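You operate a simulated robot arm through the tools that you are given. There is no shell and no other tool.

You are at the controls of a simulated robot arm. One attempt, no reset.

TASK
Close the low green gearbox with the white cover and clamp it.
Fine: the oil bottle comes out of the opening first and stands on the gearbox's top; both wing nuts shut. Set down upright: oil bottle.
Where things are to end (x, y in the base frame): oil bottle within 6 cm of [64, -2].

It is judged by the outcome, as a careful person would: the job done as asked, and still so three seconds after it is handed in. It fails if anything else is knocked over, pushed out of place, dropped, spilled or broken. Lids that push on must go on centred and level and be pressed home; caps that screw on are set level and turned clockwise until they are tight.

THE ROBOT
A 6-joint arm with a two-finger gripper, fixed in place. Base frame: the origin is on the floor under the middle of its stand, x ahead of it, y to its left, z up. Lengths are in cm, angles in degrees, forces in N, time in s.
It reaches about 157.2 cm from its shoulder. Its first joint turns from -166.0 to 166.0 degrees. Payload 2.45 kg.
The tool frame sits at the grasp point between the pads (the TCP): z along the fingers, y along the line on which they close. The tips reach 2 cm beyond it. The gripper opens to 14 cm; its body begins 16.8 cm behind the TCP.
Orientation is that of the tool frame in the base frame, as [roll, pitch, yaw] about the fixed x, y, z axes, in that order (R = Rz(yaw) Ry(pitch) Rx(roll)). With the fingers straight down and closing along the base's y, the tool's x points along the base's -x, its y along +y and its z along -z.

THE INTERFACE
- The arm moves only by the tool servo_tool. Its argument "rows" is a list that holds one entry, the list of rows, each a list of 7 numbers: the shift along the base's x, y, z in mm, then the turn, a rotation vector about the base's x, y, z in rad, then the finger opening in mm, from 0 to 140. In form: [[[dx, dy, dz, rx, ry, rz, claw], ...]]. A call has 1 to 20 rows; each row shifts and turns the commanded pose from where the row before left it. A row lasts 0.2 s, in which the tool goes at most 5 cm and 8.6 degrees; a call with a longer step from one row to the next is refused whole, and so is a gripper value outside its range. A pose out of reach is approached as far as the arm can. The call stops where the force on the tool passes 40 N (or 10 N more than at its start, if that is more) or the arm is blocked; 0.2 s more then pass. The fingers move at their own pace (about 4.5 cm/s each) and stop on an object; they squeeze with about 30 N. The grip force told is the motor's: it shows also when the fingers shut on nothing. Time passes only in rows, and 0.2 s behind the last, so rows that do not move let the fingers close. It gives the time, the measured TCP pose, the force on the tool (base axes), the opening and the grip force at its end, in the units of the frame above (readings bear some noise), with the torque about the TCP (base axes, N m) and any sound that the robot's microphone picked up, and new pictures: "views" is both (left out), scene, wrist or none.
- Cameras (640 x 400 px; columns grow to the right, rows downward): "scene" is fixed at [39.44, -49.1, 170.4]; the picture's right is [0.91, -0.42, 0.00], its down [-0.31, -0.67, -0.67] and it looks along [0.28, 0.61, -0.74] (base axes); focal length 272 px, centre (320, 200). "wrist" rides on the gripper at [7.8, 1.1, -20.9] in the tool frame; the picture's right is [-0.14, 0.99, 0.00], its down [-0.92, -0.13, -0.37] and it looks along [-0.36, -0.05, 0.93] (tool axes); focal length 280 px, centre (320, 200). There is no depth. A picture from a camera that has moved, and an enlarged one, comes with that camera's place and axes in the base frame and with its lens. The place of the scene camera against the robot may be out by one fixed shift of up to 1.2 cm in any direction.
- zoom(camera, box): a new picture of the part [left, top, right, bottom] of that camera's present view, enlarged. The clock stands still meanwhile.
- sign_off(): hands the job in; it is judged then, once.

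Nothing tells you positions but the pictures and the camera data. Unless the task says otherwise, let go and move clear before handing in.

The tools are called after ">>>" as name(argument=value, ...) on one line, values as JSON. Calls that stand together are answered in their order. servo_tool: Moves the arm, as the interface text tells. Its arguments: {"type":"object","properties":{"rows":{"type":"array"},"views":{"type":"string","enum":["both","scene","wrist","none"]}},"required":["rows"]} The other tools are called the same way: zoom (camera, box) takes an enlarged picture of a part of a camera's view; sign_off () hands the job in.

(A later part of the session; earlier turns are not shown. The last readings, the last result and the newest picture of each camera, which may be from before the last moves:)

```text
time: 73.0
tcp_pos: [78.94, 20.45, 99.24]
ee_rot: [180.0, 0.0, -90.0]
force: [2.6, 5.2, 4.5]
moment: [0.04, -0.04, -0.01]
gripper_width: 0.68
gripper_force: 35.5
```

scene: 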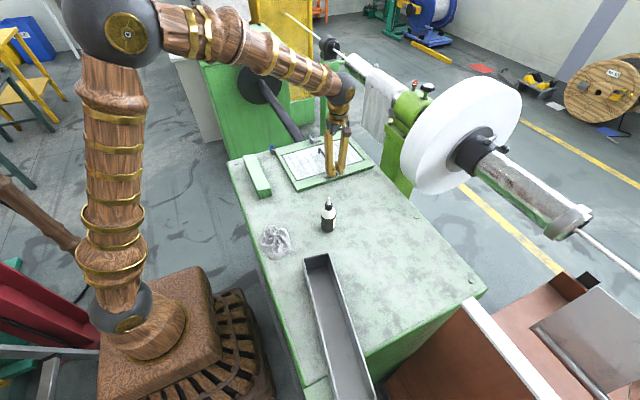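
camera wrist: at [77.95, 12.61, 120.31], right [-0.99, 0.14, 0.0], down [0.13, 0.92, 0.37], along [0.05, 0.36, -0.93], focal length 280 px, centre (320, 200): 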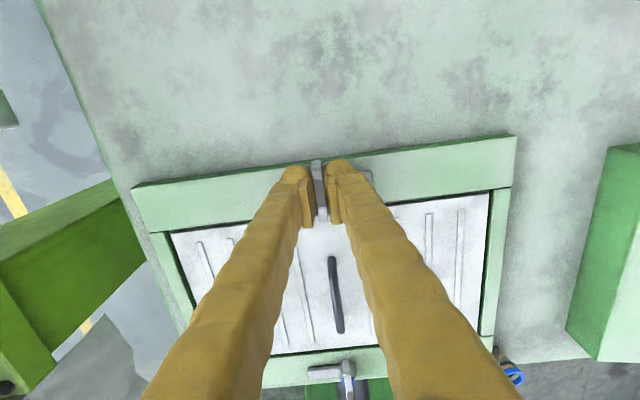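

The side force is down. I'll begin the clockwise turn (−z) with a first 0.4 rad, watching torque and forces.

>>> servo_tool(rows=[[[0, 0, 0, 0, 0, -0.05, 0], [0, 0, 0, 0, 0, -0.08, 0], [0, 0, 0, 0, 0, -0.1, 0], [0, 0, 0, 0, 0, -0.1, 0], [0, 0, 0, 0, 0, -0.07, 0], [0, 0, 0, 0, 0, 0, 0]]])

>>> zoom(camera="scene", box=[308, 145, 372, 185])

>>> zoom(camera="wrist", box=[240, 110, 400, 240])

```text
time: 74.4
tcp_pos: [78.95, 20.51, 99.36]
ee_rot: [179.9, 0.0, -113.1]
force: [-31.6, 11.6, 22.5]
moment: [0.14, 0.35, 0.01]
gripper_width: 0.69
gripper_force: 35.2
camera wrist: at [75.04, 13.65, 120.3], right [-0.86, 0.51, 0.0], down [0.48, 0.8, 0.37], along [0.19, 0.32, -0.93], focal length 280 px, centre (320, 200)
```

scene: 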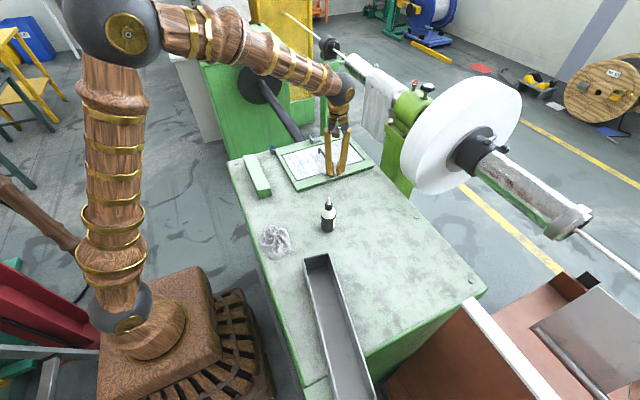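
wrist: 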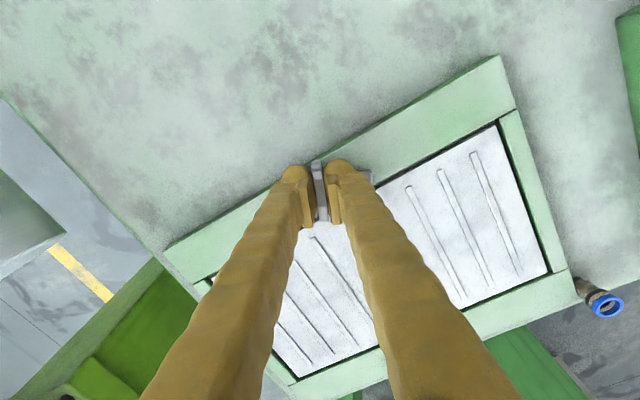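

```text
10.00 times, centred on (340, 165) of scene
camera zoom: at [39.44, -49.1, 170.4], right [0.91, -0.42, 0.0], down [-0.31, -0.67, -0.67], along [0.28, 0.61, -0.74], focal length 2722 px, centre (120, 550)
```

zoom: 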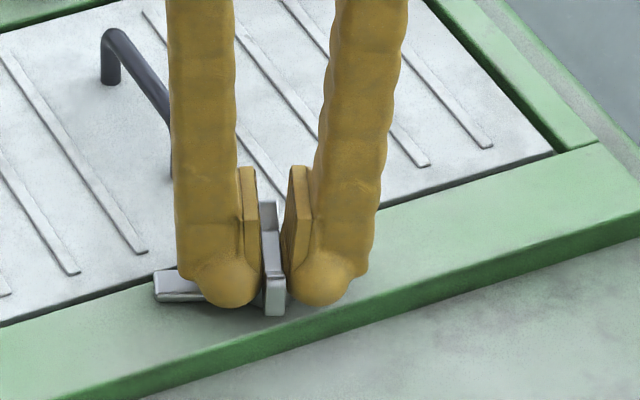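

```text
3.08 times, centred on (320, 175) of wrist
camera zoom: at [75.04, 13.65, 120.3], right [-0.86, 0.51, 0.0], down [0.48, 0.8, 0.37], along [0.19, 0.32, -0.93], focal length 863 px, centre (320, 277)
```

zoom: 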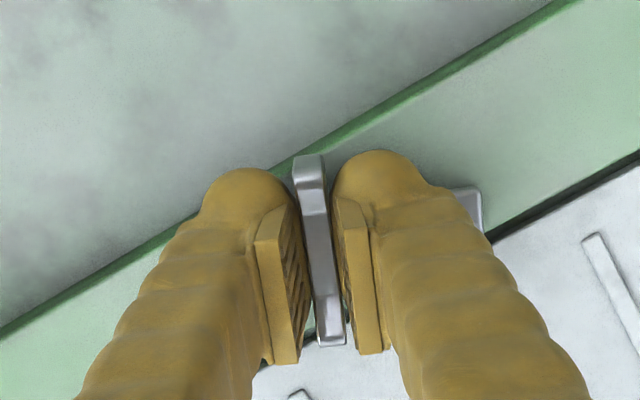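

The nut turns with the gripper. The side force shows the hub axis is a few mm toward +y from my TCP, so I'll correct +3 mm in y.

>>> servo_tool(rows=[[[0, 1.5, 0.5, 0, 0, 0, 0], [0, 1.5, 0.5, 0, 0, 0, 0], [0, 0, 0, 0, 0, 0, 0]]], views="none")

```text
time: 75.2
tcp_pos: [78.96, 20.58, 99.34]
ee_rot: [179.9, -0.1, -112.9]
force: [-12.4, -17.6, -10.9]
moment: [-0.26, 0.14, -0.03]
gripper_width: 0.73
gripper_force: 35.3
```

The normal load is now small and the remaining force is friction along the wing. I'll open briefly to let it settle, then regrip at the corrected centre.

>>> servo_tool(rows=[[[0, 0, 0, 0, 0, 0, 15], [0, 0, 0, 0, 0, 0, 25], [0, 0.5, 0, 0, 0, 0, 25], [0, 0, 0, 0, 0, 0, 10], [0, 0, 0, 0, 0, 0, 0], [0, 0, 0, 0, 0, 0, 0]]], views="none")

```text
time: 76.6
tcp_pos: [79.1, 20.76, 99.36]
ee_rot: [180.0, 0.0, -112.8]
force: [13.3, -2.4, -2.8]
moment: [0.01, -0.12, 0.06]
gripper_width: 0.71
gripper_force: 35.3
```

>>> servo_tool(rows=[[[1.0, -0.4, 0, 0, 0, 0, 0], [0, 0, 0, 0, 0, 0, 0]]], views="none")

>>> servo_tool(rows=[[[0, 0, 0, 0, 0, -0.08, 0], [0, 0, 0, 0, 0, -0.1, 0], [0, 0, 0, 0, 0, -0.1, 0], [0, 0, 0, 0, 0, -0.07, 0], [0, 0, 0, 0, 0, 0, 0]]], views="none")

```text
time: 77.2
tcp_pos: [79.06, 20.84, 99.36]
ee_rot: [179.9, 0.0, -113.0]
force: [-5.1, 1.5, 1.7]
moment: [0.03, 0.11, -0.02]
gripper_width: 0.73
gripper_force: 35.4
```

```text
time: 78.4
tcp_pos: [79.27, 20.71, 99.3]
ee_rot: [180.0, 0.0, -133.0]
force: [2.2, -9.4, 2.1]
moment: [-0.1, -0.01, 0.02]
gripper_width: 0.7
gripper_force: 35.3
```

Forces are low at 43° turned. I'll continue.

>>> servo_tool(rows=[[[0, 0, 0, 0, 0, -0.08, 0], [0, 0, 0, 0, 0, -0.1, 0], [0, 0, 0, 0, 0, -0.1, 0], [0, 0, 0, 0, 0, -0.07, 0], [0, 0, 0, 0, 0, 0, 0]]])

>>> zoom(camera="scene", box=[308, 145, 372, 185])

>>> zoom(camera="wrist", box=[240, 110, 400, 240])

```text
time: 79.7
tcp_pos: [79.28, 20.62, 99.38]
ee_rot: [-180.0, 0.0, -153.0]
force: [6.5, -4.7, -3.7]
moment: [-0.05, -0.1, 0.04]
gripper_width: 0.7
gripper_force: 35.5
stopped in row 5: the force on the tool passed its limit at 41 N (the readings are from after the stop); the commanded pose is now the measured one
camera wrist: at [71.87, 18.04, 120.35], right [-0.33, 0.95, 0.0], down [0.88, 0.3, 0.37], along [0.35, 0.12, -0.93], focal length 280 px, centre (320, 200)
```

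scene: 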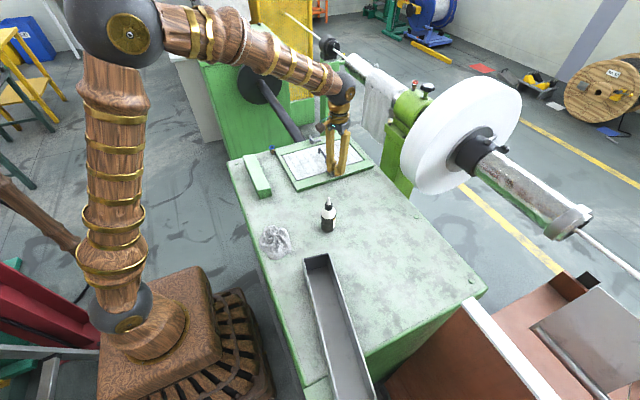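
wrist: 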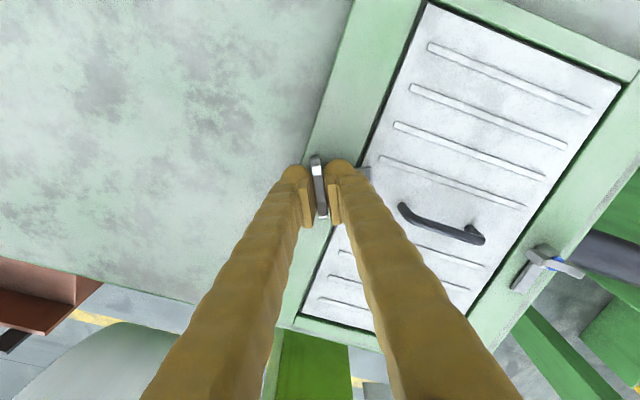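

```text
10.00 times, centred on (340, 165) of scene
camera zoom: at [39.44, -49.1, 170.4], right [0.91, -0.42, 0.0], down [-0.31, -0.67, -0.67], along [0.28, 0.61, -0.74], focal length 2722 px, centre (120, 550)
```

zoom: 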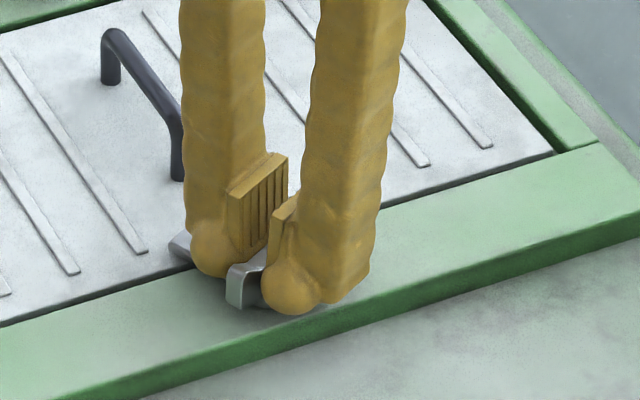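

```text
3.08 times, centred on (320, 175) of wrist
camera zoom: at [71.87, 18.04, 120.35], right [-0.33, 0.95, 0.0], down [0.88, 0.3, 0.37], along [0.35, 0.12, -0.93], focal length 863 px, centre (320, 277)
```

zoom: 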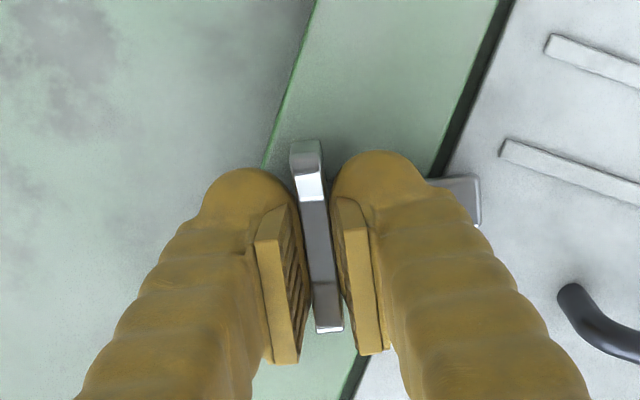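

The tab is now swinging over the cover; a brief force spike stopped the move, and forces are small again. I'll continue in smaller steps, nulling side forces as I go.

>>> servo_tool(rows=[[[0, 0, 0, 0, 0, -0.05, 0], [0, 0, 0, 0, 0, -0.05, 0], [0, 0, 0, 0, 0, -0.05, 0], [0, 0, 0, 0, 0, 0, 0]]], views="none")

```text
time: 80.7
tcp_pos: [79.44, 20.63, 99.47]
ee_rot: [180.0, 0.1, -161.7]
force: [5.5, -26.5, 2.1]
moment: [-0.33, 0.1, 0.09]
gripper_width: 0.69
gripper_force: 35.8
```

>>> servo_tool(rows=[[[0.3, -1.0, 0, 0, 0, 0, 0], [0.3, -0.9, 0, 0, 0, 0, 0], [0, 0, 0, 0, 0, 0, 0]]], views="none")

```text
time: 81.5
tcp_pos: [79.31, 20.55, 99.4]
ee_rot: [-180.0, 0.1, -161.7]
force: [4.6, 4.6, -5.1]
moment: [0.1, -0.29, -0.01]
gripper_width: 0.71
gripper_force: 35.0
```

>>> servo_tool(rows=[[[0, 0, 0, 0, 0, -0.05, 0], [0, 0, 0, 0, 0, -0.05, 0], [0, 0, 0, 0, 0, -0.05, 0], [0, 0, 0, 0, 0, 0, 0]]], views="none")

```text
time: 82.5
tcp_pos: [79.35, 20.46, 99.35]
ee_rot: [180.0, 0.0, -170.3]
force: [2.5, 18.1, 7.3]
moment: [0.22, -0.1, -0.07]
gripper_width: 0.72
gripper_force: 35.4
```

>>> servo_tool(rows=[[[0, 1, 0, 0, 0, -0.04, 0], [0, 0, 0, 0, 0, -0.05, 0], [0, 0, 0, 0, 0, -0.05, 0], [0, 0, 0, 0, 0, -0.03, 0], [0, 0, 0, 0, 0, 0, 0]]])

>>> zoom(camera="scene", box=[308, 145, 372, 185])

>>> zoom(camera="wrist", box=[240, 110, 400, 240])

```text
time: 83.7
tcp_pos: [79.33, 20.52, 99.42]
ee_rot: [-179.9, 0.1, 179.8]
force: [6.5, -15.3, 3.4]
moment: [-0.18, -0.18, 0.05]
gripper_width: 0.7
gripper_force: 35.1
camera wrist: at [71.56, 21.56, 120.35], right [0.14, 0.99, 0.0], down [0.92, -0.13, 0.37], along [0.37, -0.05, -0.93], focal length 280 px, centre (320, 200)
```

scene: 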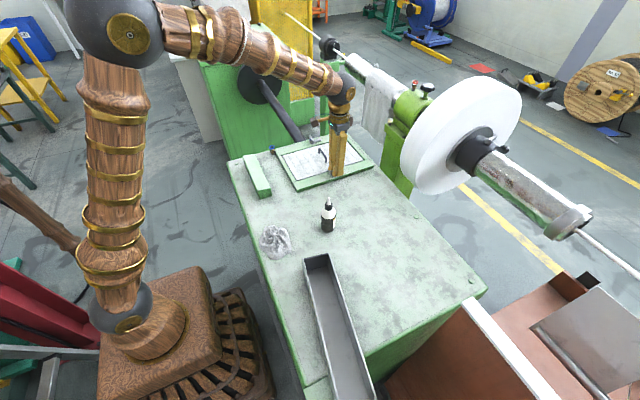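
wrist: 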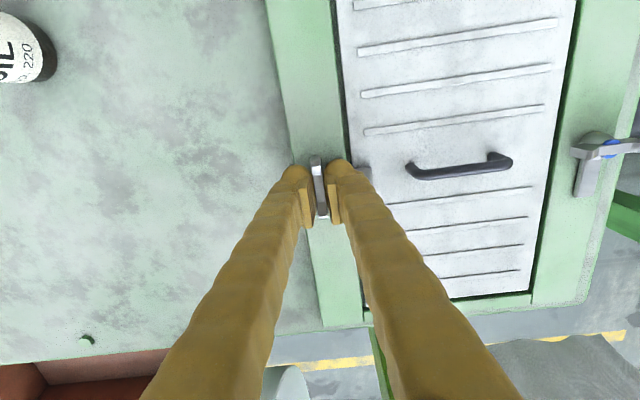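

```text
10.00 times, centred on (340, 165) of scene
camera zoom: at [39.44, -49.1, 170.4], right [0.91, -0.42, 0.0], down [-0.31, -0.67, -0.67], along [0.28, 0.61, -0.74], focal length 2722 px, centre (120, 550)
```

zoom: 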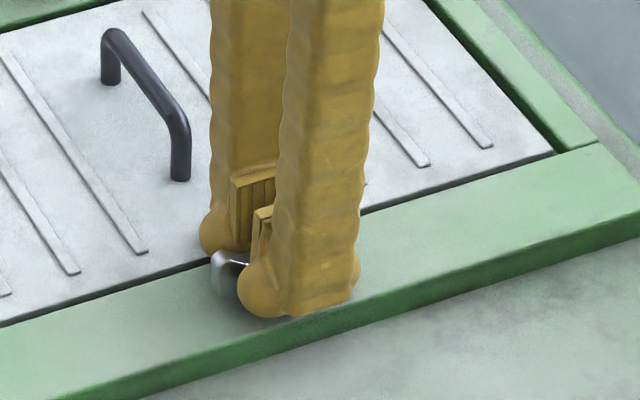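

```text
3.08 times, centred on (320, 175) of wrist
camera zoom: at [71.56, 21.56, 120.35], right [0.14, 0.99, 0.0], down [0.92, -0.13, 0.37], along [0.37, -0.05, -0.93], focal length 863 px, centre (320, 277)
```

zoom: 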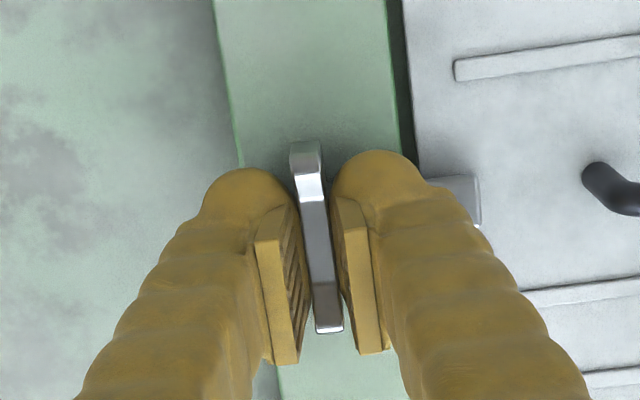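

The tab now lies squarely over the cover edge at 90°. I'll null the side force and try a small extra turn to feel for a stop.

>>> servo_tool(rows=[[[0, -1, 0, 0, 0, -0.03, 0], [0, 0, 0, 0, 0, -0.04, 0], [0, 0, 0, 0, 0, 0, 0]]], views="none")

```text
time: 84.5
tcp_pos: [79.23, 20.59, 99.39]
ee_rot: [180.0, 0.0, 176.0]
force: [4.3, -11.0, 3.5]
moment: [-0.12, -0.12, 0.9]
gripper_width: 0.82
gripper_force: 35.9
```

The torque jumped to 0.9 N·m, so the red nut is hard against its stop and shut. I'll release it and rise.

>>> servo_tool(rows=[[[0, 0, 0, 0, 0, 0, 15], [0, 0, 0, 0, 0, 0, 35], [0, 0, 0, 0, 0, 0, 40], [0, 0, 5, 0, 0, 0, 40], [0, 0, 15, 0, 0, 0, 40], [0, 0, 25, 0, 0, 0, 40], [0, 0, 35, 0, 0, 0, 40], [0, 0, 40, 0, 0, 0, 40], [0, 0, 0, 0, 0, 0, 40]]])

>>> zoom(camera="scene", box=[268, 115, 396, 195])

>>> zoom(camera="wrist", box=[220, 60, 540, 260])

```text
time: 86.5
tcp_pos: [79.31, 20.69, 111.4]
ee_rot: [-180.0, 0.0, 175.9]
force: [0.0, 0.5, 0.8]
moment: [0.01, 0.01, -0.03]
gripper_width: 4.02
gripper_force: 0.1
camera wrist: at [71.66, 22.18, 132.34], right [0.21, 0.98, 0.0], down [0.91, -0.19, 0.37], along [0.36, -0.08, -0.93], focal length 280 px, centre (320, 200)
```

scene: 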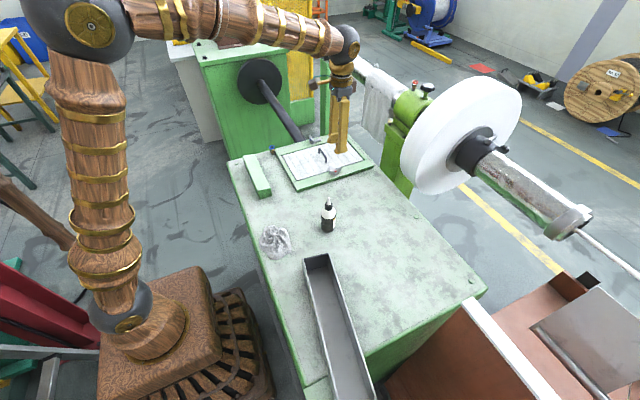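
wrist: 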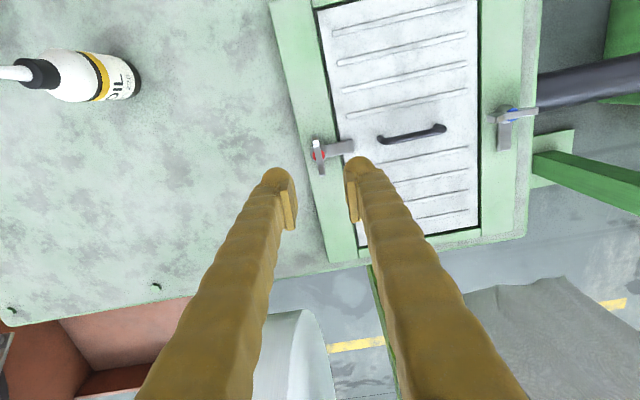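

```text
5.00 times, centred on (332, 155) of scene
camera zoom: at [39.44, -49.1, 170.4], right [0.91, -0.42, 0.0], down [-0.31, -0.67, -0.67], along [0.28, 0.61, -0.74], focal length 1361 px, centre (260, 425)
```

zoom: 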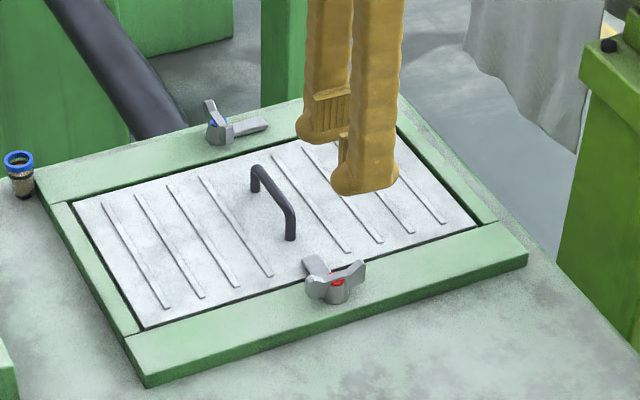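

```text
2.00 times, centred on (380, 160) of wrist
camera zoom: at [71.66, 22.18, 132.34], right [0.21, 0.98, 0.0], down [0.91, -0.19, 0.37], along [0.36, -0.08, -0.93], focal length 561 px, centre (200, 280)
```

zoom: 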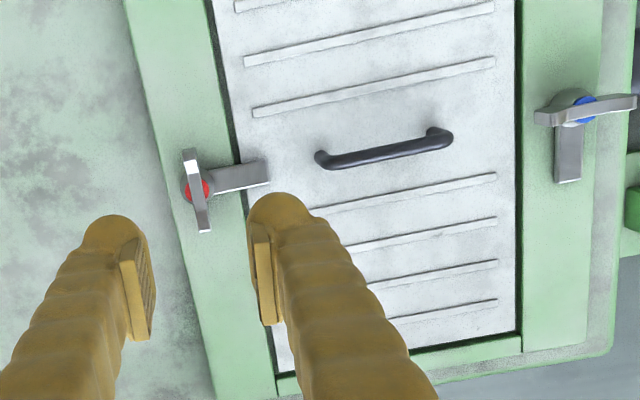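

The red clamp's tab is over the cover. Next, the blue nut at about (79.1, 43.2): I'll move over it while turning back to the +90° grip orientation.

>>> servo_tool(rows=[[[0, 18.7, 3, 0, 0, 0.1367, 40], [0, 18.7, 3, 0, 0, 0.1367, 40], [0, 18.7, 0, 0, 0, 0.1367, 40], [0, 18.7, 0, 0, 0, 0.1367, 40], [0, 18.7, 0, 0, 0, 0.1367, 40], [0, 18.7, 0, 0, 0, 0.1367, 40], [0, 18.7, 0, 0, 0, 0.1367, 40], [0, 18.7, 0, 0, 0, 0.1367, 40], [-1, 18.7, 0, 0, 0, 0.1367, 40], [-1, 18.7, -10, 0, 0, 0.1367, 40], [-1, 18.7, -15, 0, 0, 0.1367, 40], [0, 18.7, -15, 0, 0, 0.1367, 40], [0, 0, 0, 0, 0, 0, 40]]])

>>> zoom(camera="wrist", box=[240, 110, 400, 240])

>>> zoom(camera="scene", box=[288, 115, 352, 155])

```text
time: 89.3
tcp_pos: [79.05, 43.1, 107.77]
ee_rot: [180.0, 0.0, -90.0]
force: [0.2, -0.2, 0.6]
moment: [-0.04, -0.01, 0.0]
gripper_width: 3.99
gripper_force: 0.1
camera wrist: at [77.97, 35.13, 128.79], right [-0.99, 0.14, 0.0], down [0.13, 0.92, 0.37], along [0.05, 0.37, -0.93], focal length 280 px, centre (320, 200)
```

scene: 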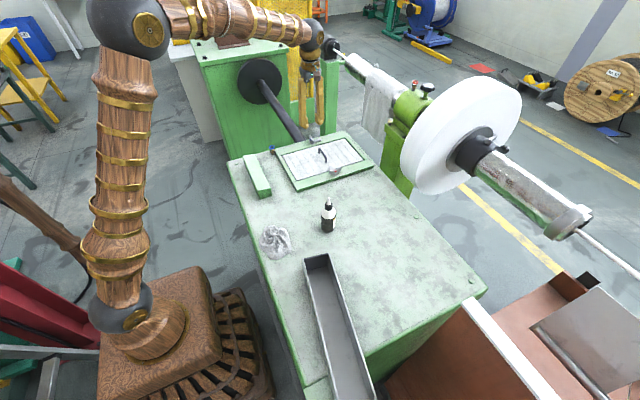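
wrist: 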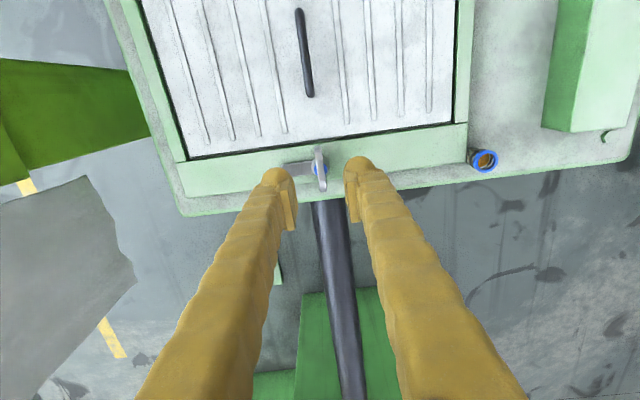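

```text
3.08 times, centred on (320, 175) of wrist
camera zoom: at [77.97, 35.13, 128.79], right [-0.99, 0.14, 0.0], down [0.13, 0.92, 0.37], along [0.05, 0.37, -0.93], focal length 863 px, centre (320, 277)
```

zoom: 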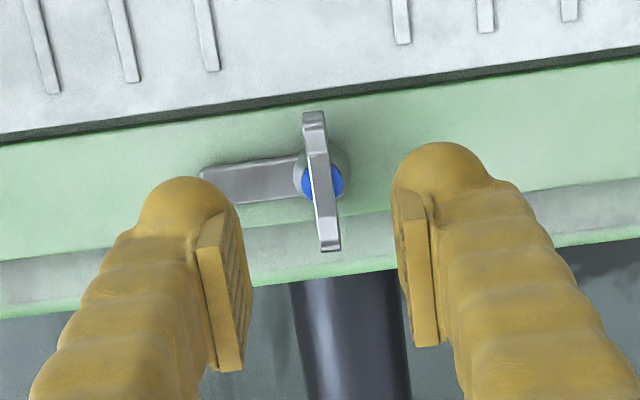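

```text
10.00 times, centred on (320, 135) of scene
camera zoom: at [39.44, -49.1, 170.4], right [0.91, -0.42, 0.0], down [-0.31, -0.67, -0.67], along [0.28, 0.61, -0.74], focal length 2722 px, centre (320, 850)
```

zoom: 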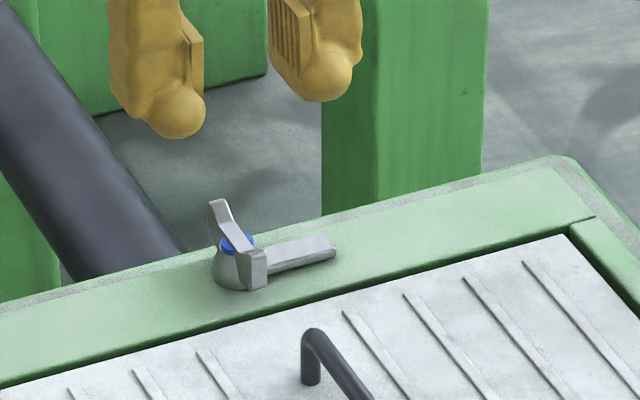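

By comparison with the red view, the blue hub is at about (79.0, 43.5). I'll shift +4 mm in y and descend as before.

>>> servo_tool(rows=[[[0, 4, -20, 0, 0, 0, 40], [0, 0, -20, 0, 0, 0, 40], [0, 0, -15, 0, 0, 0, 40], [0, 0, -10, 0, 0, 0, 40], [0, 0, -7, 0, 0, 0, 40], [0, 0, -4, 0, 0, 0, 40], [0, 0, 0, 0, 0, 0, 40]]])

>>> zoom(camera="wrist", box=[240, 110, 400, 240])

>>> zoom(camera="scene", box=[288, 115, 352, 155])

```text
time: 90.9
tcp_pos: [79.11, 43.31, 100.39]
ee_rot: [180.0, 0.0, -90.1]
force: [0.2, -0.6, 0.5]
moment: [0.04, -0.01, -0.02]
gripper_width: 4.0
gripper_force: 0.1
camera wrist: at [78.1, 35.4, 121.31], right [-0.99, 0.14, 0.0], down [0.13, 0.92, 0.37], along [0.05, 0.37, -0.93], focal length 280 px, centre (320, 200)
```

scene: 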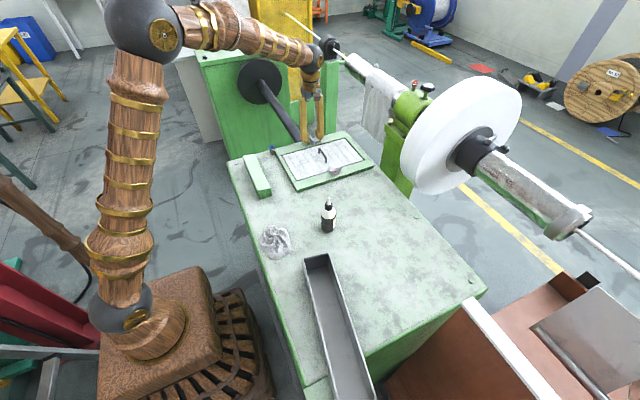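
wrist: 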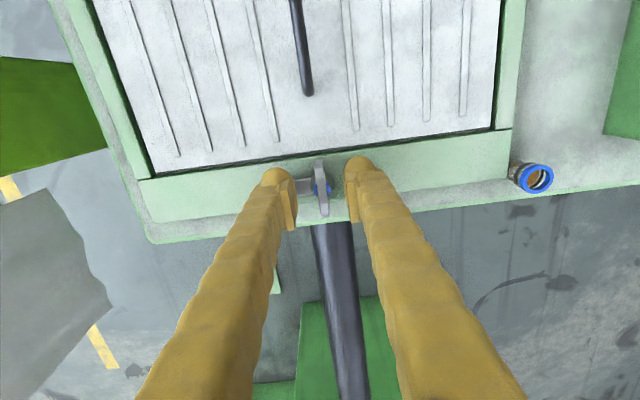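

```text
3.08 times, centred on (320, 175) of wrist
camera zoom: at [78.1, 35.4, 121.31], right [-0.99, 0.14, 0.0], down [0.13, 0.92, 0.37], along [0.05, 0.37, -0.93], focal length 863 px, centre (320, 277)
```

zoom: 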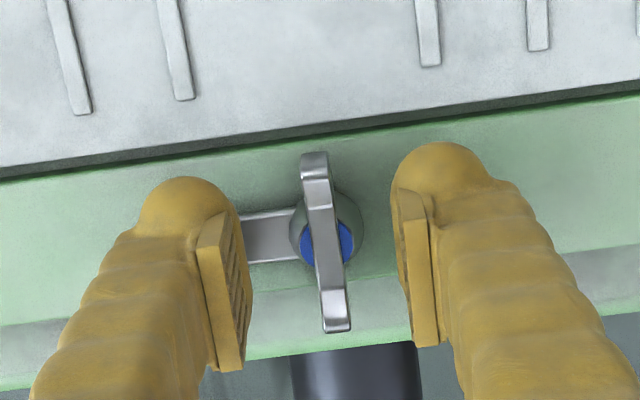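

```text
10.00 times, centred on (320, 135) of scene
camera zoom: at [39.44, -49.1, 170.4], right [0.91, -0.42, 0.0], down [-0.31, -0.67, -0.67], along [0.28, 0.61, -0.74], focal length 2722 px, centre (320, 850)
```

zoom: 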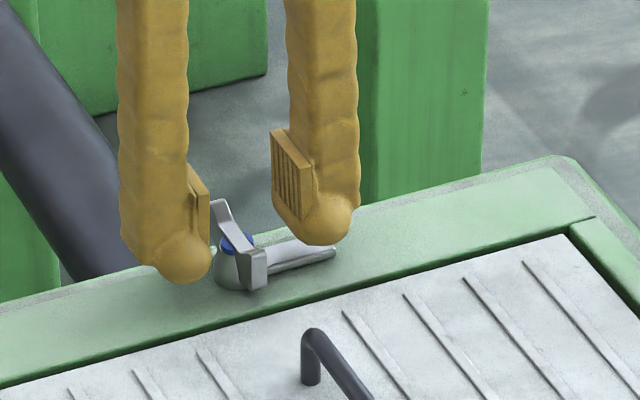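

Slightly off by −1.5 mm in x. I'll correct and lower to grip height.

>>> servo_tool(rows=[[[-1.5, 0.7, -3, 0, 0, 0, 40], [0, 0, -3, 0, 0, 0, 40], [0, 0, -3, 0, 0, 0, 40], [0, 0, 0, 0, 0, 0, 40]]])

>>> zoom(camera="wrist", box=[240, 110, 400, 240])

```text
time: 91.9
tcp_pos: [78.96, 43.44, 99.45]
ee_rot: [-180.0, 0.1, -90.1]
force: [0.0, 0.2, 0.8]
moment: [0.02, 0.01, 0.01]
gripper_width: 3.99
gripper_force: 0.1
camera wrist: at [77.88, 35.49, 120.5], right [-0.99, 0.14, 0.0], down [0.13, 0.92, 0.37], along [0.05, 0.37, -0.93], focal length 280 px, centre (320, 200)
```

scene: 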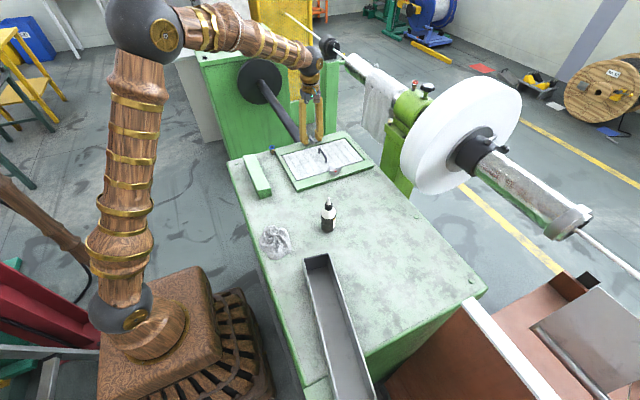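
wrist: 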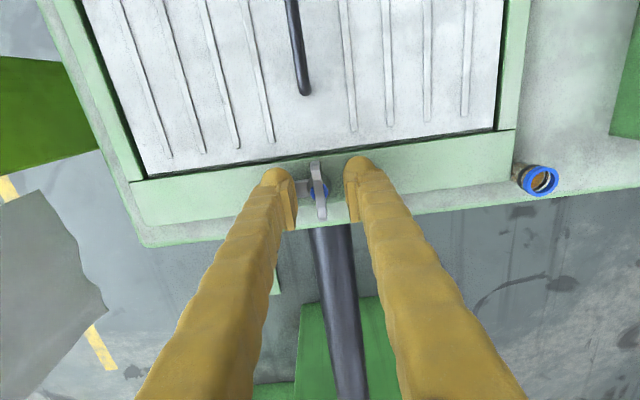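

```text
3.08 times, centred on (320, 175) of wrist
camera zoom: at [77.88, 35.49, 120.5], right [-0.99, 0.14, 0.0], down [0.13, 0.92, 0.37], along [0.05, 0.37, -0.93], focal length 863 px, centre (320, 277)
```

zoom: 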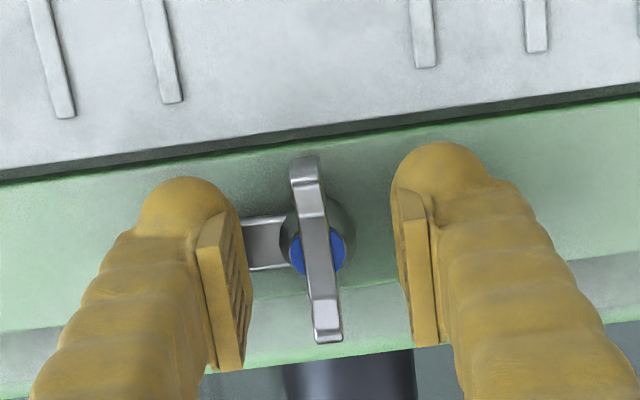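

>>> servo_tool(rows=[[[1, 0, 0, 0, 0, 0, 30], [0, 0, 0, 0, 0, 0, 15], [0, 0, 0, 0, 0, 0, 0], [0, 0, 0, 0, 0, 0, 0], [0, 0, 0, 0, 0, 0, 0]]], views="none")

```text
time: 93.1
tcp_pos: [78.97, 43.37, 99.58]
ee_rot: [179.9, 0.0, -90.1]
force: [-9.2, -0.4, -1.0]
moment: [0.02, 0.09, -0.01]
gripper_width: 0.69
gripper_force: 35.7
```

Gripped at 0.69 cm. I'll relieve the small side force and start the clockwise turn in short steps.

>>> servo_tool(rows=[[[-0.6, 0, 0, 0, 0, 0, 0], [0, 0, 0, 0, 0, -0.05, 0], [0, 0, 0, 0, 0, -0.08, 0], [0, 0, 0, 0, 0, -0.07, 0], [0, 0, 0, 0, 0, 0, 0]]], views="none")

```text
time: 94.3
tcp_pos: [78.95, 43.37, 99.48]
ee_rot: [179.9, 0.0, -101.4]
force: [4.9, -5.3, 5.7]
moment: [-0.04, -0.04, -0.03]
gripper_width: 0.72
gripper_force: 35.0
```

Smooth so far. Continuing.

>>> servo_tool(rows=[[[0, 0, 0, 0, 0, -0.07, 0], [0, 0, 0, 0, 0, -0.07, 0], [0, 0, 0, 0, 0, -0.06, 0], [0, 0, 0, 0, 0, 0, 0]]], views="none")

>>> servo_tool(rows=[[[0, 0, 0, 0, 0, -0.07, 0], [0, 0, 0, 0, 0, -0.07, 0], [0, 0, 0, 0, 0, -0.06, 0], [0, 0, 0, 0, 0, 0, 0]]], views="none")

```text
time: 95.3
tcp_pos: [78.96, 43.46, 99.54]
ee_rot: [179.9, 0.1, -113.0]
force: [11.4, -8.9, 7.9]
moment: [-0.06, -0.12, 0.01]
gripper_width: 0.72
gripper_force: 35.2
```

```text
time: 96.3
tcp_pos: [78.87, 43.38, 99.48]
ee_rot: [180.0, -0.1, -124.5]
force: [6.6, -11.7, 12.4]
moment: [-0.11, -0.07, -0.01]
gripper_width: 0.72
gripper_force: 35.0
```

>>> servo_tool(rows=[[[0.5, -0.8, 0.5, 0, 0, -0.05, 0], [0, 0, 0, 0, 0, -0.07, 0], [0, 0, 0, 0, 0, -0.07, 0], [0, 0, 0, 0, 0, 0, 0]]], views="none")

>>> servo_tool(rows=[[[0, 0, 0, 0, 0, -0.05, 0], [0, 0, 0, 0, 0, -0.07, 0], [0, 0, 0, 0, 0, -0.07, 0], [0, 0, 0, 0, 0, 0, 0]]], views="none")

```text
time: 97.3
tcp_pos: [78.91, 43.45, 99.49]
ee_rot: [179.9, 0.0, -135.3]
force: [-10.3, 10.1, 0.2]
moment: [0.11, 0.11, 0.05]
gripper_width: 0.69
gripper_force: 34.9
```

```text
time: 98.2
tcp_pos: [78.83, 43.56, 99.44]
ee_rot: [179.8, 0.1, -146.0]
force: [-1.6, 2.0, 2.7]
moment: [0.04, 0.0, 0.02]
gripper_width: 0.7
gripper_force: 35.7
stopped in row 4: the force on the tool passed its limit at 41 N (the readings are from after the stop); the commanded pose is now the measured one
```

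A brief spike reset the commanded pose, and forces are small again. I'll continue with finer steps.

>>> servo_tool(rows=[[[0, 0, 0, 0, 0, -0.05, 0], [0, 0, 0, 0, 0, -0.05, 0], [0, 0, 0, 0, 0, 0, 0]]], views="none")

```text
time: 99.0
tcp_pos: [78.79, 43.48, 99.46]
ee_rot: [179.9, 0.0, -151.9]
force: [-10.4, 5.4, 10.1]
moment: [0.03, 0.07, 0.0]
gripper_width: 0.68
gripper_force: 35.1
```

>>> servo_tool(rows=[[[-0.3, 0.7, 0.3, 0, 0, -0.05, 0], [0, 0, 0, 0, 0, -0.05, 0], [0, 0, 0, 0, 0, -0.03, 0], [0, 0, 0, 0, 0, 0, 0]]], views="none")

```text
time: 100.0
tcp_pos: [78.92, 43.5, 99.49]
ee_rot: [180.0, -0.1, -159.4]
force: [-17.6, -10.1, 8.8]
moment: [-0.19, 0.36, -0.02]
gripper_width: 0.73
gripper_force: 35.2
```

>>> servo_tool(rows=[[[-1.4, -0.5, 0, 0, 0, 0, 0], [0, 0, 0, 0, 0, -0.05, 0], [0, 0, 0, 0, 0, -0.05, 0], [0, 0, 0, 0, 0, 0, 0]]], views="none")

```text
time: 101.0
tcp_pos: [78.8, 43.33, 99.62]
ee_rot: [179.9, 0.0, -165.2]
force: [22.1, 8.9, -2.1]
moment: [0.1, -0.35, 0.0]
gripper_width: 0.73
gripper_force: 35.2
```

>>> servo_tool(rows=[[[0.7, 0.2, 0, 0, 0, -0.04, 0], [0, 0, 0, 0, 0, -0.05, 0], [0, 0, 0, 0, 0, 0, 0]]], views="none")

>>> servo_tool(rows=[[[0, 0, 0, 0, 0, -0.05, 0], [0, 0, 0, 0, 0, -0.05, 0], [0, 0, 0, 0, 0, 0, 0]]])

>>> zoom(camera="wrist", box=[240, 110, 400, 240])

>>> zoom(camera="scene", box=[268, 115, 396, 195])

```text
time: 101.8
tcp_pos: [78.78, 43.43, 99.61]
ee_rot: [-179.9, -0.1, -170.2]
force: [7.9, 1.4, -0.8]
moment: [0.04, -0.08, 0.0]
gripper_width: 0.72
gripper_force: 35.1
```

```text
time: 102.6
tcp_pos: [78.88, 43.46, 99.54]
ee_rot: [179.9, -0.1, -176.0]
force: [-14.1, 5.7, 3.5]
moment: [0.07, 0.33, 0.04]
gripper_width: 0.7
gripper_force: 35.3
camera wrist: at [71.01, 43.94, 120.49], right [0.07, 1.0, 0.0], down [0.93, -0.06, 0.37], along [0.37, -0.02, -0.93], focal length 280 px, centre (320, 200)
```

scene: 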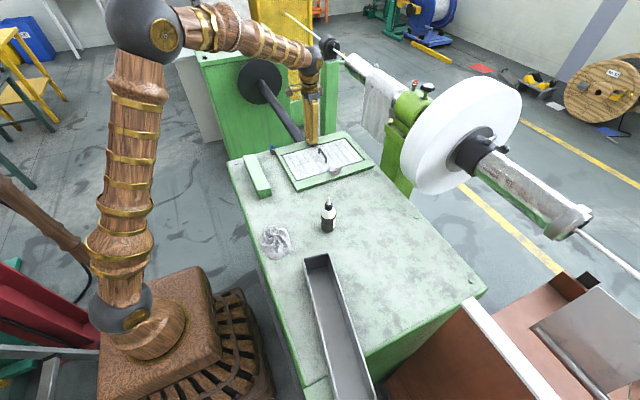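
wrist: 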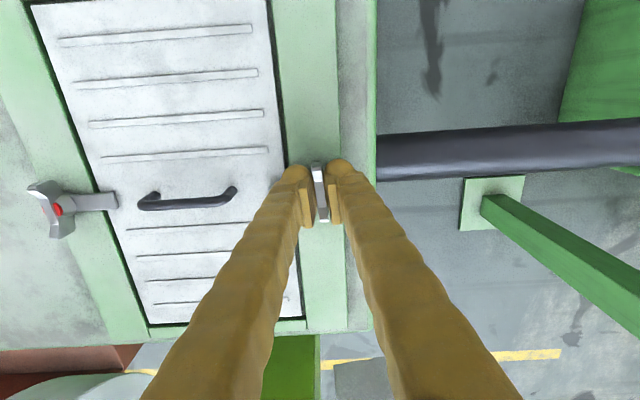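

```text
3.08 times, centred on (320, 175) of wrist
camera zoom: at [71.01, 43.94, 120.49], right [0.07, 1.0, 0.0], down [0.93, -0.06, 0.37], along [0.37, -0.02, -0.93], focal length 863 px, centre (320, 277)
```

zoom: 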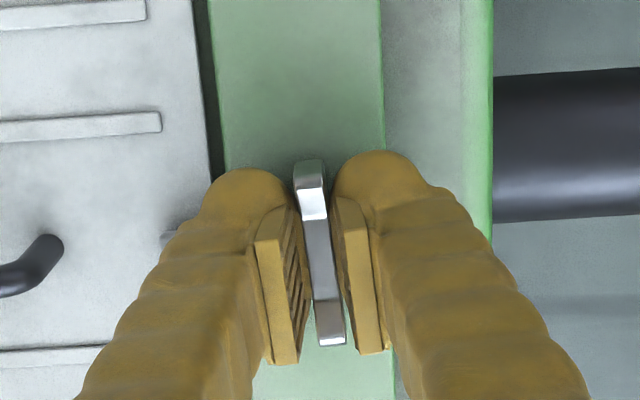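

```text
5.00 times, centred on (332, 155) of scene
camera zoom: at [39.44, -49.1, 170.4], right [0.91, -0.42, 0.0], down [-0.31, -0.67, -0.67], along [0.28, 0.61, -0.74], focal length 1361 px, centre (260, 425)
```

zoom: 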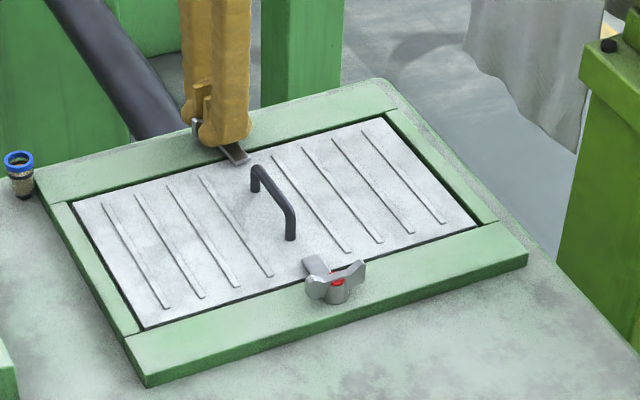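

At 86° the blue tab is nearly over the cover. I'll continue to the stop.

>>> servo_tool(rows=[[[-0.5, 0, 0, 0, 0, -0.04, 0], [0, 0, 0, 0, 0, -0.04, 0], [0, 0, 0, 0, 0, 0, 0]]], views="none")

>>> servo_tool(rows=[[[0, 0, 0, 0, 0, -0.03, 0], [0, 0, 0, 0, 0, -0.03, 0], [0, 0, 0, 0, 0, 0, 0]]], views="none")

```text
time: 103.4
tcp_pos: [78.78, 43.55, 99.53]
ee_rot: [179.9, -0.1, 179.5]
force: [-8.8, 20.0, 0.4]
moment: [0.21, 0.04, 0.23]
gripper_width: 0.7
gripper_force: 35.2
```

```text
time: 104.2
tcp_pos: [78.8, 43.44, 99.46]
ee_rot: [179.9, 0.0, 176.1]
force: [-4.8, 28.2, -6.0]
moment: [0.27, -0.02, 0.86]
gripper_width: 0.82
gripper_force: 35.9
```

Torque rose to 0.86 N·m, the same stop as the red one, so the blue nut is shut. I'll relieve the side force, release and rise.

>>> servo_tool(rows=[[[0, 1, 0, 0, 0, 0, 0], [0, 0, 0, 0, 0, 0, 15], [0, 0, 0, 0, 0, 0, 35], [0, 0, 0, 0, 0, 0, 40], [0, 0, 5, 0, 0, 0, 40], [0, 0, 15, 0, 0, 0, 40], [0, 0, 25, 0, 0, 0, 40], [0, 0, 35, 0, 0, 0, 40], [0, 0, 40, 0, 0, 0, 40], [0, 0, 0, 0, 0, 0, 40]]])

>>> zoom(camera="scene", box=[268, 115, 396, 195])

>>> zoom(camera="wrist", box=[80, 60, 480, 310])

```text
time: 106.4
tcp_pos: [78.59, 43.49, 111.62]
ee_rot: [179.9, 0.1, 176.1]
force: [0.2, -0.2, -0.9]
moment: [0.03, -0.01, 0.02]
gripper_width: 4.0
gripper_force: 0.0
camera wrist: at [70.99, 45.03, 132.66], right [0.21, 0.98, 0.0], down [0.91, -0.19, 0.37], along [0.36, -0.07, -0.93], focal length 280 px, centre (320, 200)
```

scene: 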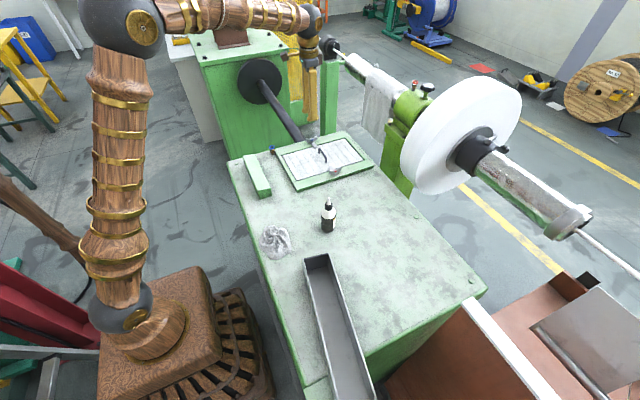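
wrist: 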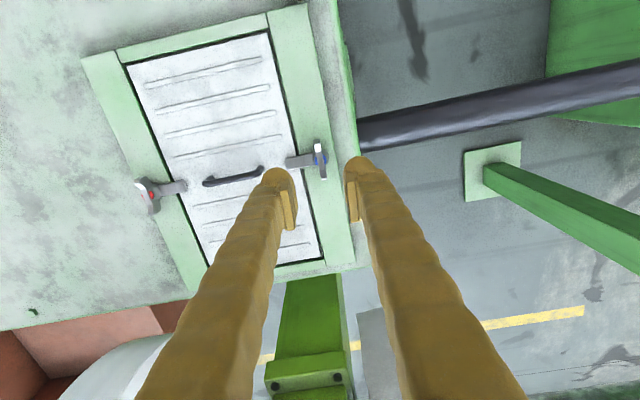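

```text
5.00 times, centred on (332, 155) of scene
camera zoom: at [39.44, -49.1, 170.4], right [0.91, -0.42, 0.0], down [-0.31, -0.67, -0.67], along [0.28, 0.61, -0.74], focal length 1361 px, centre (260, 425)
```

zoom: 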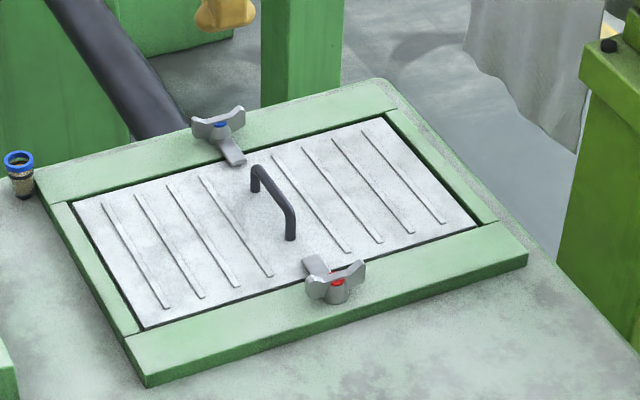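

```text
1.60 times, centred on (280, 185) of wrist
camera zoom: at [70.99, 45.03, 132.66], right [0.21, 0.98, 0.0], down [0.91, -0.19, 0.37], along [0.36, -0.07, -0.93], focal length 449 px, centre (384, 224)
```

zoom: 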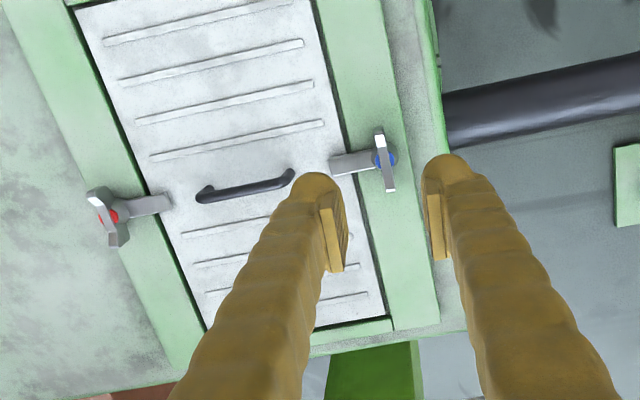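

Both tabs are over the cover. I'll zoom on each to verify the angles, and check the bottle again.

>>> zoom(camera="scene", box=[308, 150, 372, 190])

>>> zoom(camera="scene", box=[288, 120, 352, 160])

>>> zoom(camera="scene", box=[220, 130, 400, 270])

>>> zoom(camera="wrist", box=[110, 140, 350, 290])

```text
10.00 times, centred on (340, 170) of scene
camera zoom: at [39.44, -49.1, 170.4], right [0.91, -0.42, 0.0], down [-0.31, -0.67, -0.67], along [0.28, 0.61, -0.74], focal length 2722 px, centre (120, 500)
```

zoom: 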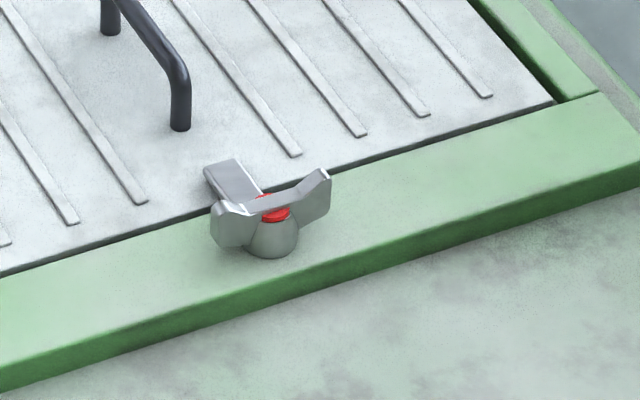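

```text
10.00 times, centred on (320, 140) of scene
camera zoom: at [39.44, -49.1, 170.4], right [0.91, -0.42, 0.0], down [-0.31, -0.67, -0.67], along [0.28, 0.61, -0.74], focal length 2722 px, centre (320, 800)
```

zoom: 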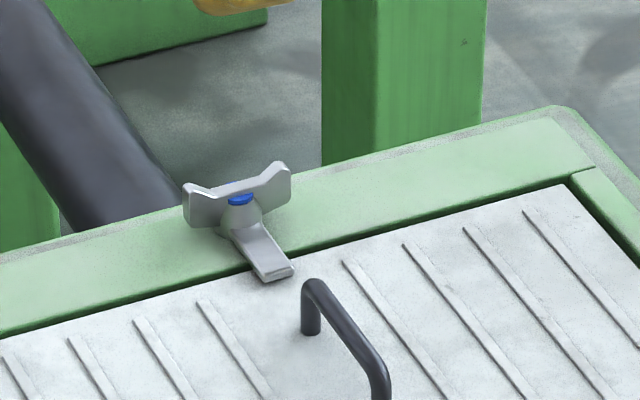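

```text
2.86 times, centred on (310, 200) of scene
camera zoom: at [39.44, -49.1, 170.4], right [0.91, -0.42, 0.0], down [-0.31, -0.67, -0.67], along [0.28, 0.61, -0.74], focal length 778 px, centre (349, 200)
```

zoom: 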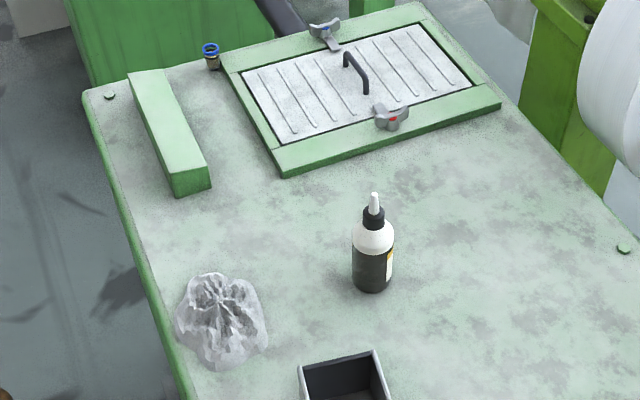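

```text
2.67 times, centred on (230, 215) of wrist
camera zoom: at [70.99, 45.03, 132.66], right [0.21, 0.98, 0.0], down [0.91, -0.19, 0.37], along [0.36, -0.07, -0.93], focal length 748 px, centre (560, 160)
```

zoom: 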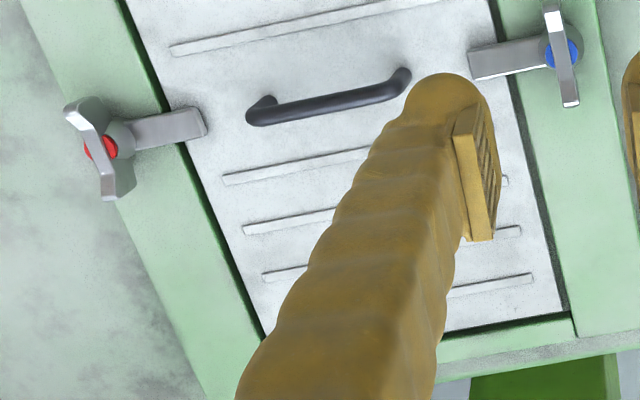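

Both nuts are shut with tabs square over the cover, which sits level. The bottle stands upright at about (64.7, -1.0). I'll move the arm up and clear.

>>> servo_tool(rows=[[[0, 0, 30, 0, 0, 0, 60], [0, 0, 40, 0, 0, 0, 60], [-15, 0, 35, 0, 0, 0, 60], [-30, 0, 30, 0, 0, 0, 60], [-40, 0, 20, 0, 0, 0, 60], [-40, 0, 10, 0, 0, 0, 60], [-40, 0, 10, 0, 0, 0, 60], [-40, 0, 10, 0, 0, 0, 60], [-20, 0, 5, 0, 0, 0, 60], [0, 0, 0, 0, 0, 0, 60], [0, 0, 0, 0, 0, 0, 60], [0, 0, 0, 0, 0, 0, 60]]])

>>> zoom(camera="scene", box=[220, 110, 400, 250])

>>> zoom(camera="wrist", box=[150, 80, 400, 300])

```text
time: 109.0
tcp_pos: [56.34, 43.54, 130.55]
ee_rot: [180.0, 0.0, 176.1]
force: [-0.3, -0.6, 0.4]
moment: [0.01, -0.01, -0.01]
gripper_width: 6.01
gripper_force: 0.0
camera wrist: at [48.69, 45.03, 151.43], right [0.21, 0.98, 0.0], down [0.91, -0.19, 0.37], along [0.36, -0.07, -0.93], focal length 280 px, centre (320, 200)
```

scene: 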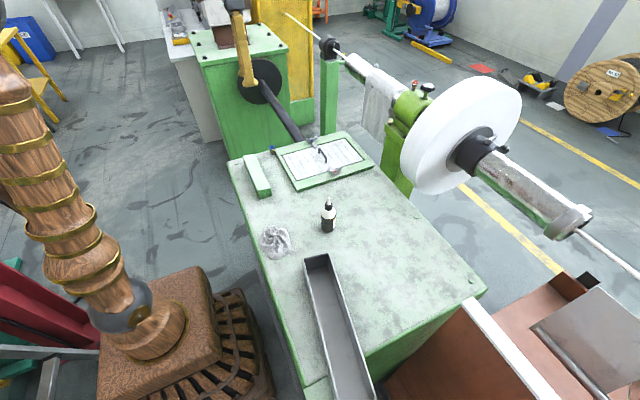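
wrist: 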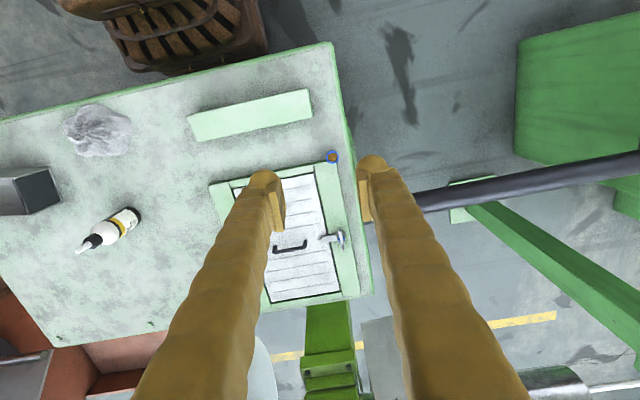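

```text
2.86 times, centred on (310, 180) of scene
camera zoom: at [39.44, -49.1, 170.4], right [0.91, -0.42, 0.0], down [-0.31, -0.67, -0.67], along [0.28, 0.61, -0.74], focal length 778 px, centre (349, 257)
```

zoom: 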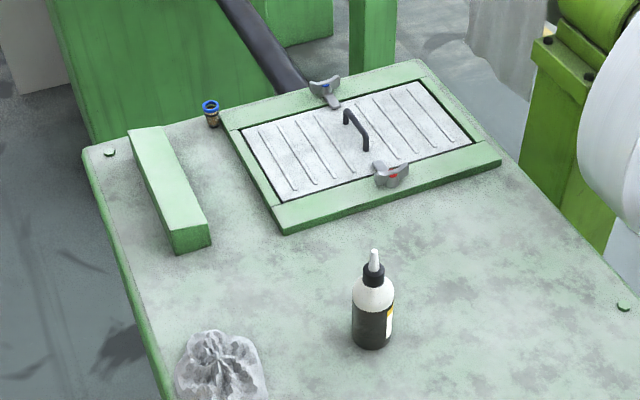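

```text
1.82 times, centred on (275, 190) of wrist
camera zoom: at [48.69, 45.03, 151.43], right [0.21, 0.98, 0.0], down [0.91, -0.19, 0.37], along [0.36, -0.07, -0.93], focal length 510 px, centre (402, 218)
```

zoom: 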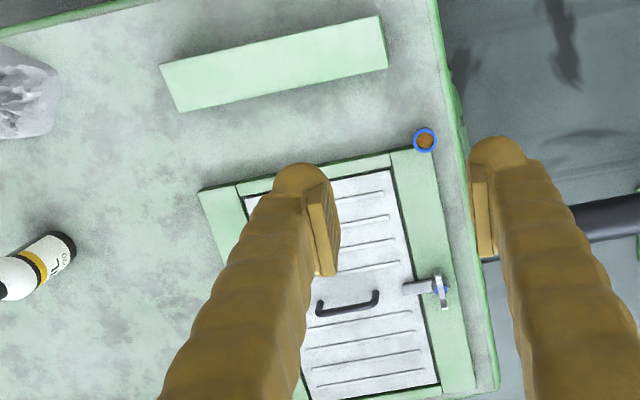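

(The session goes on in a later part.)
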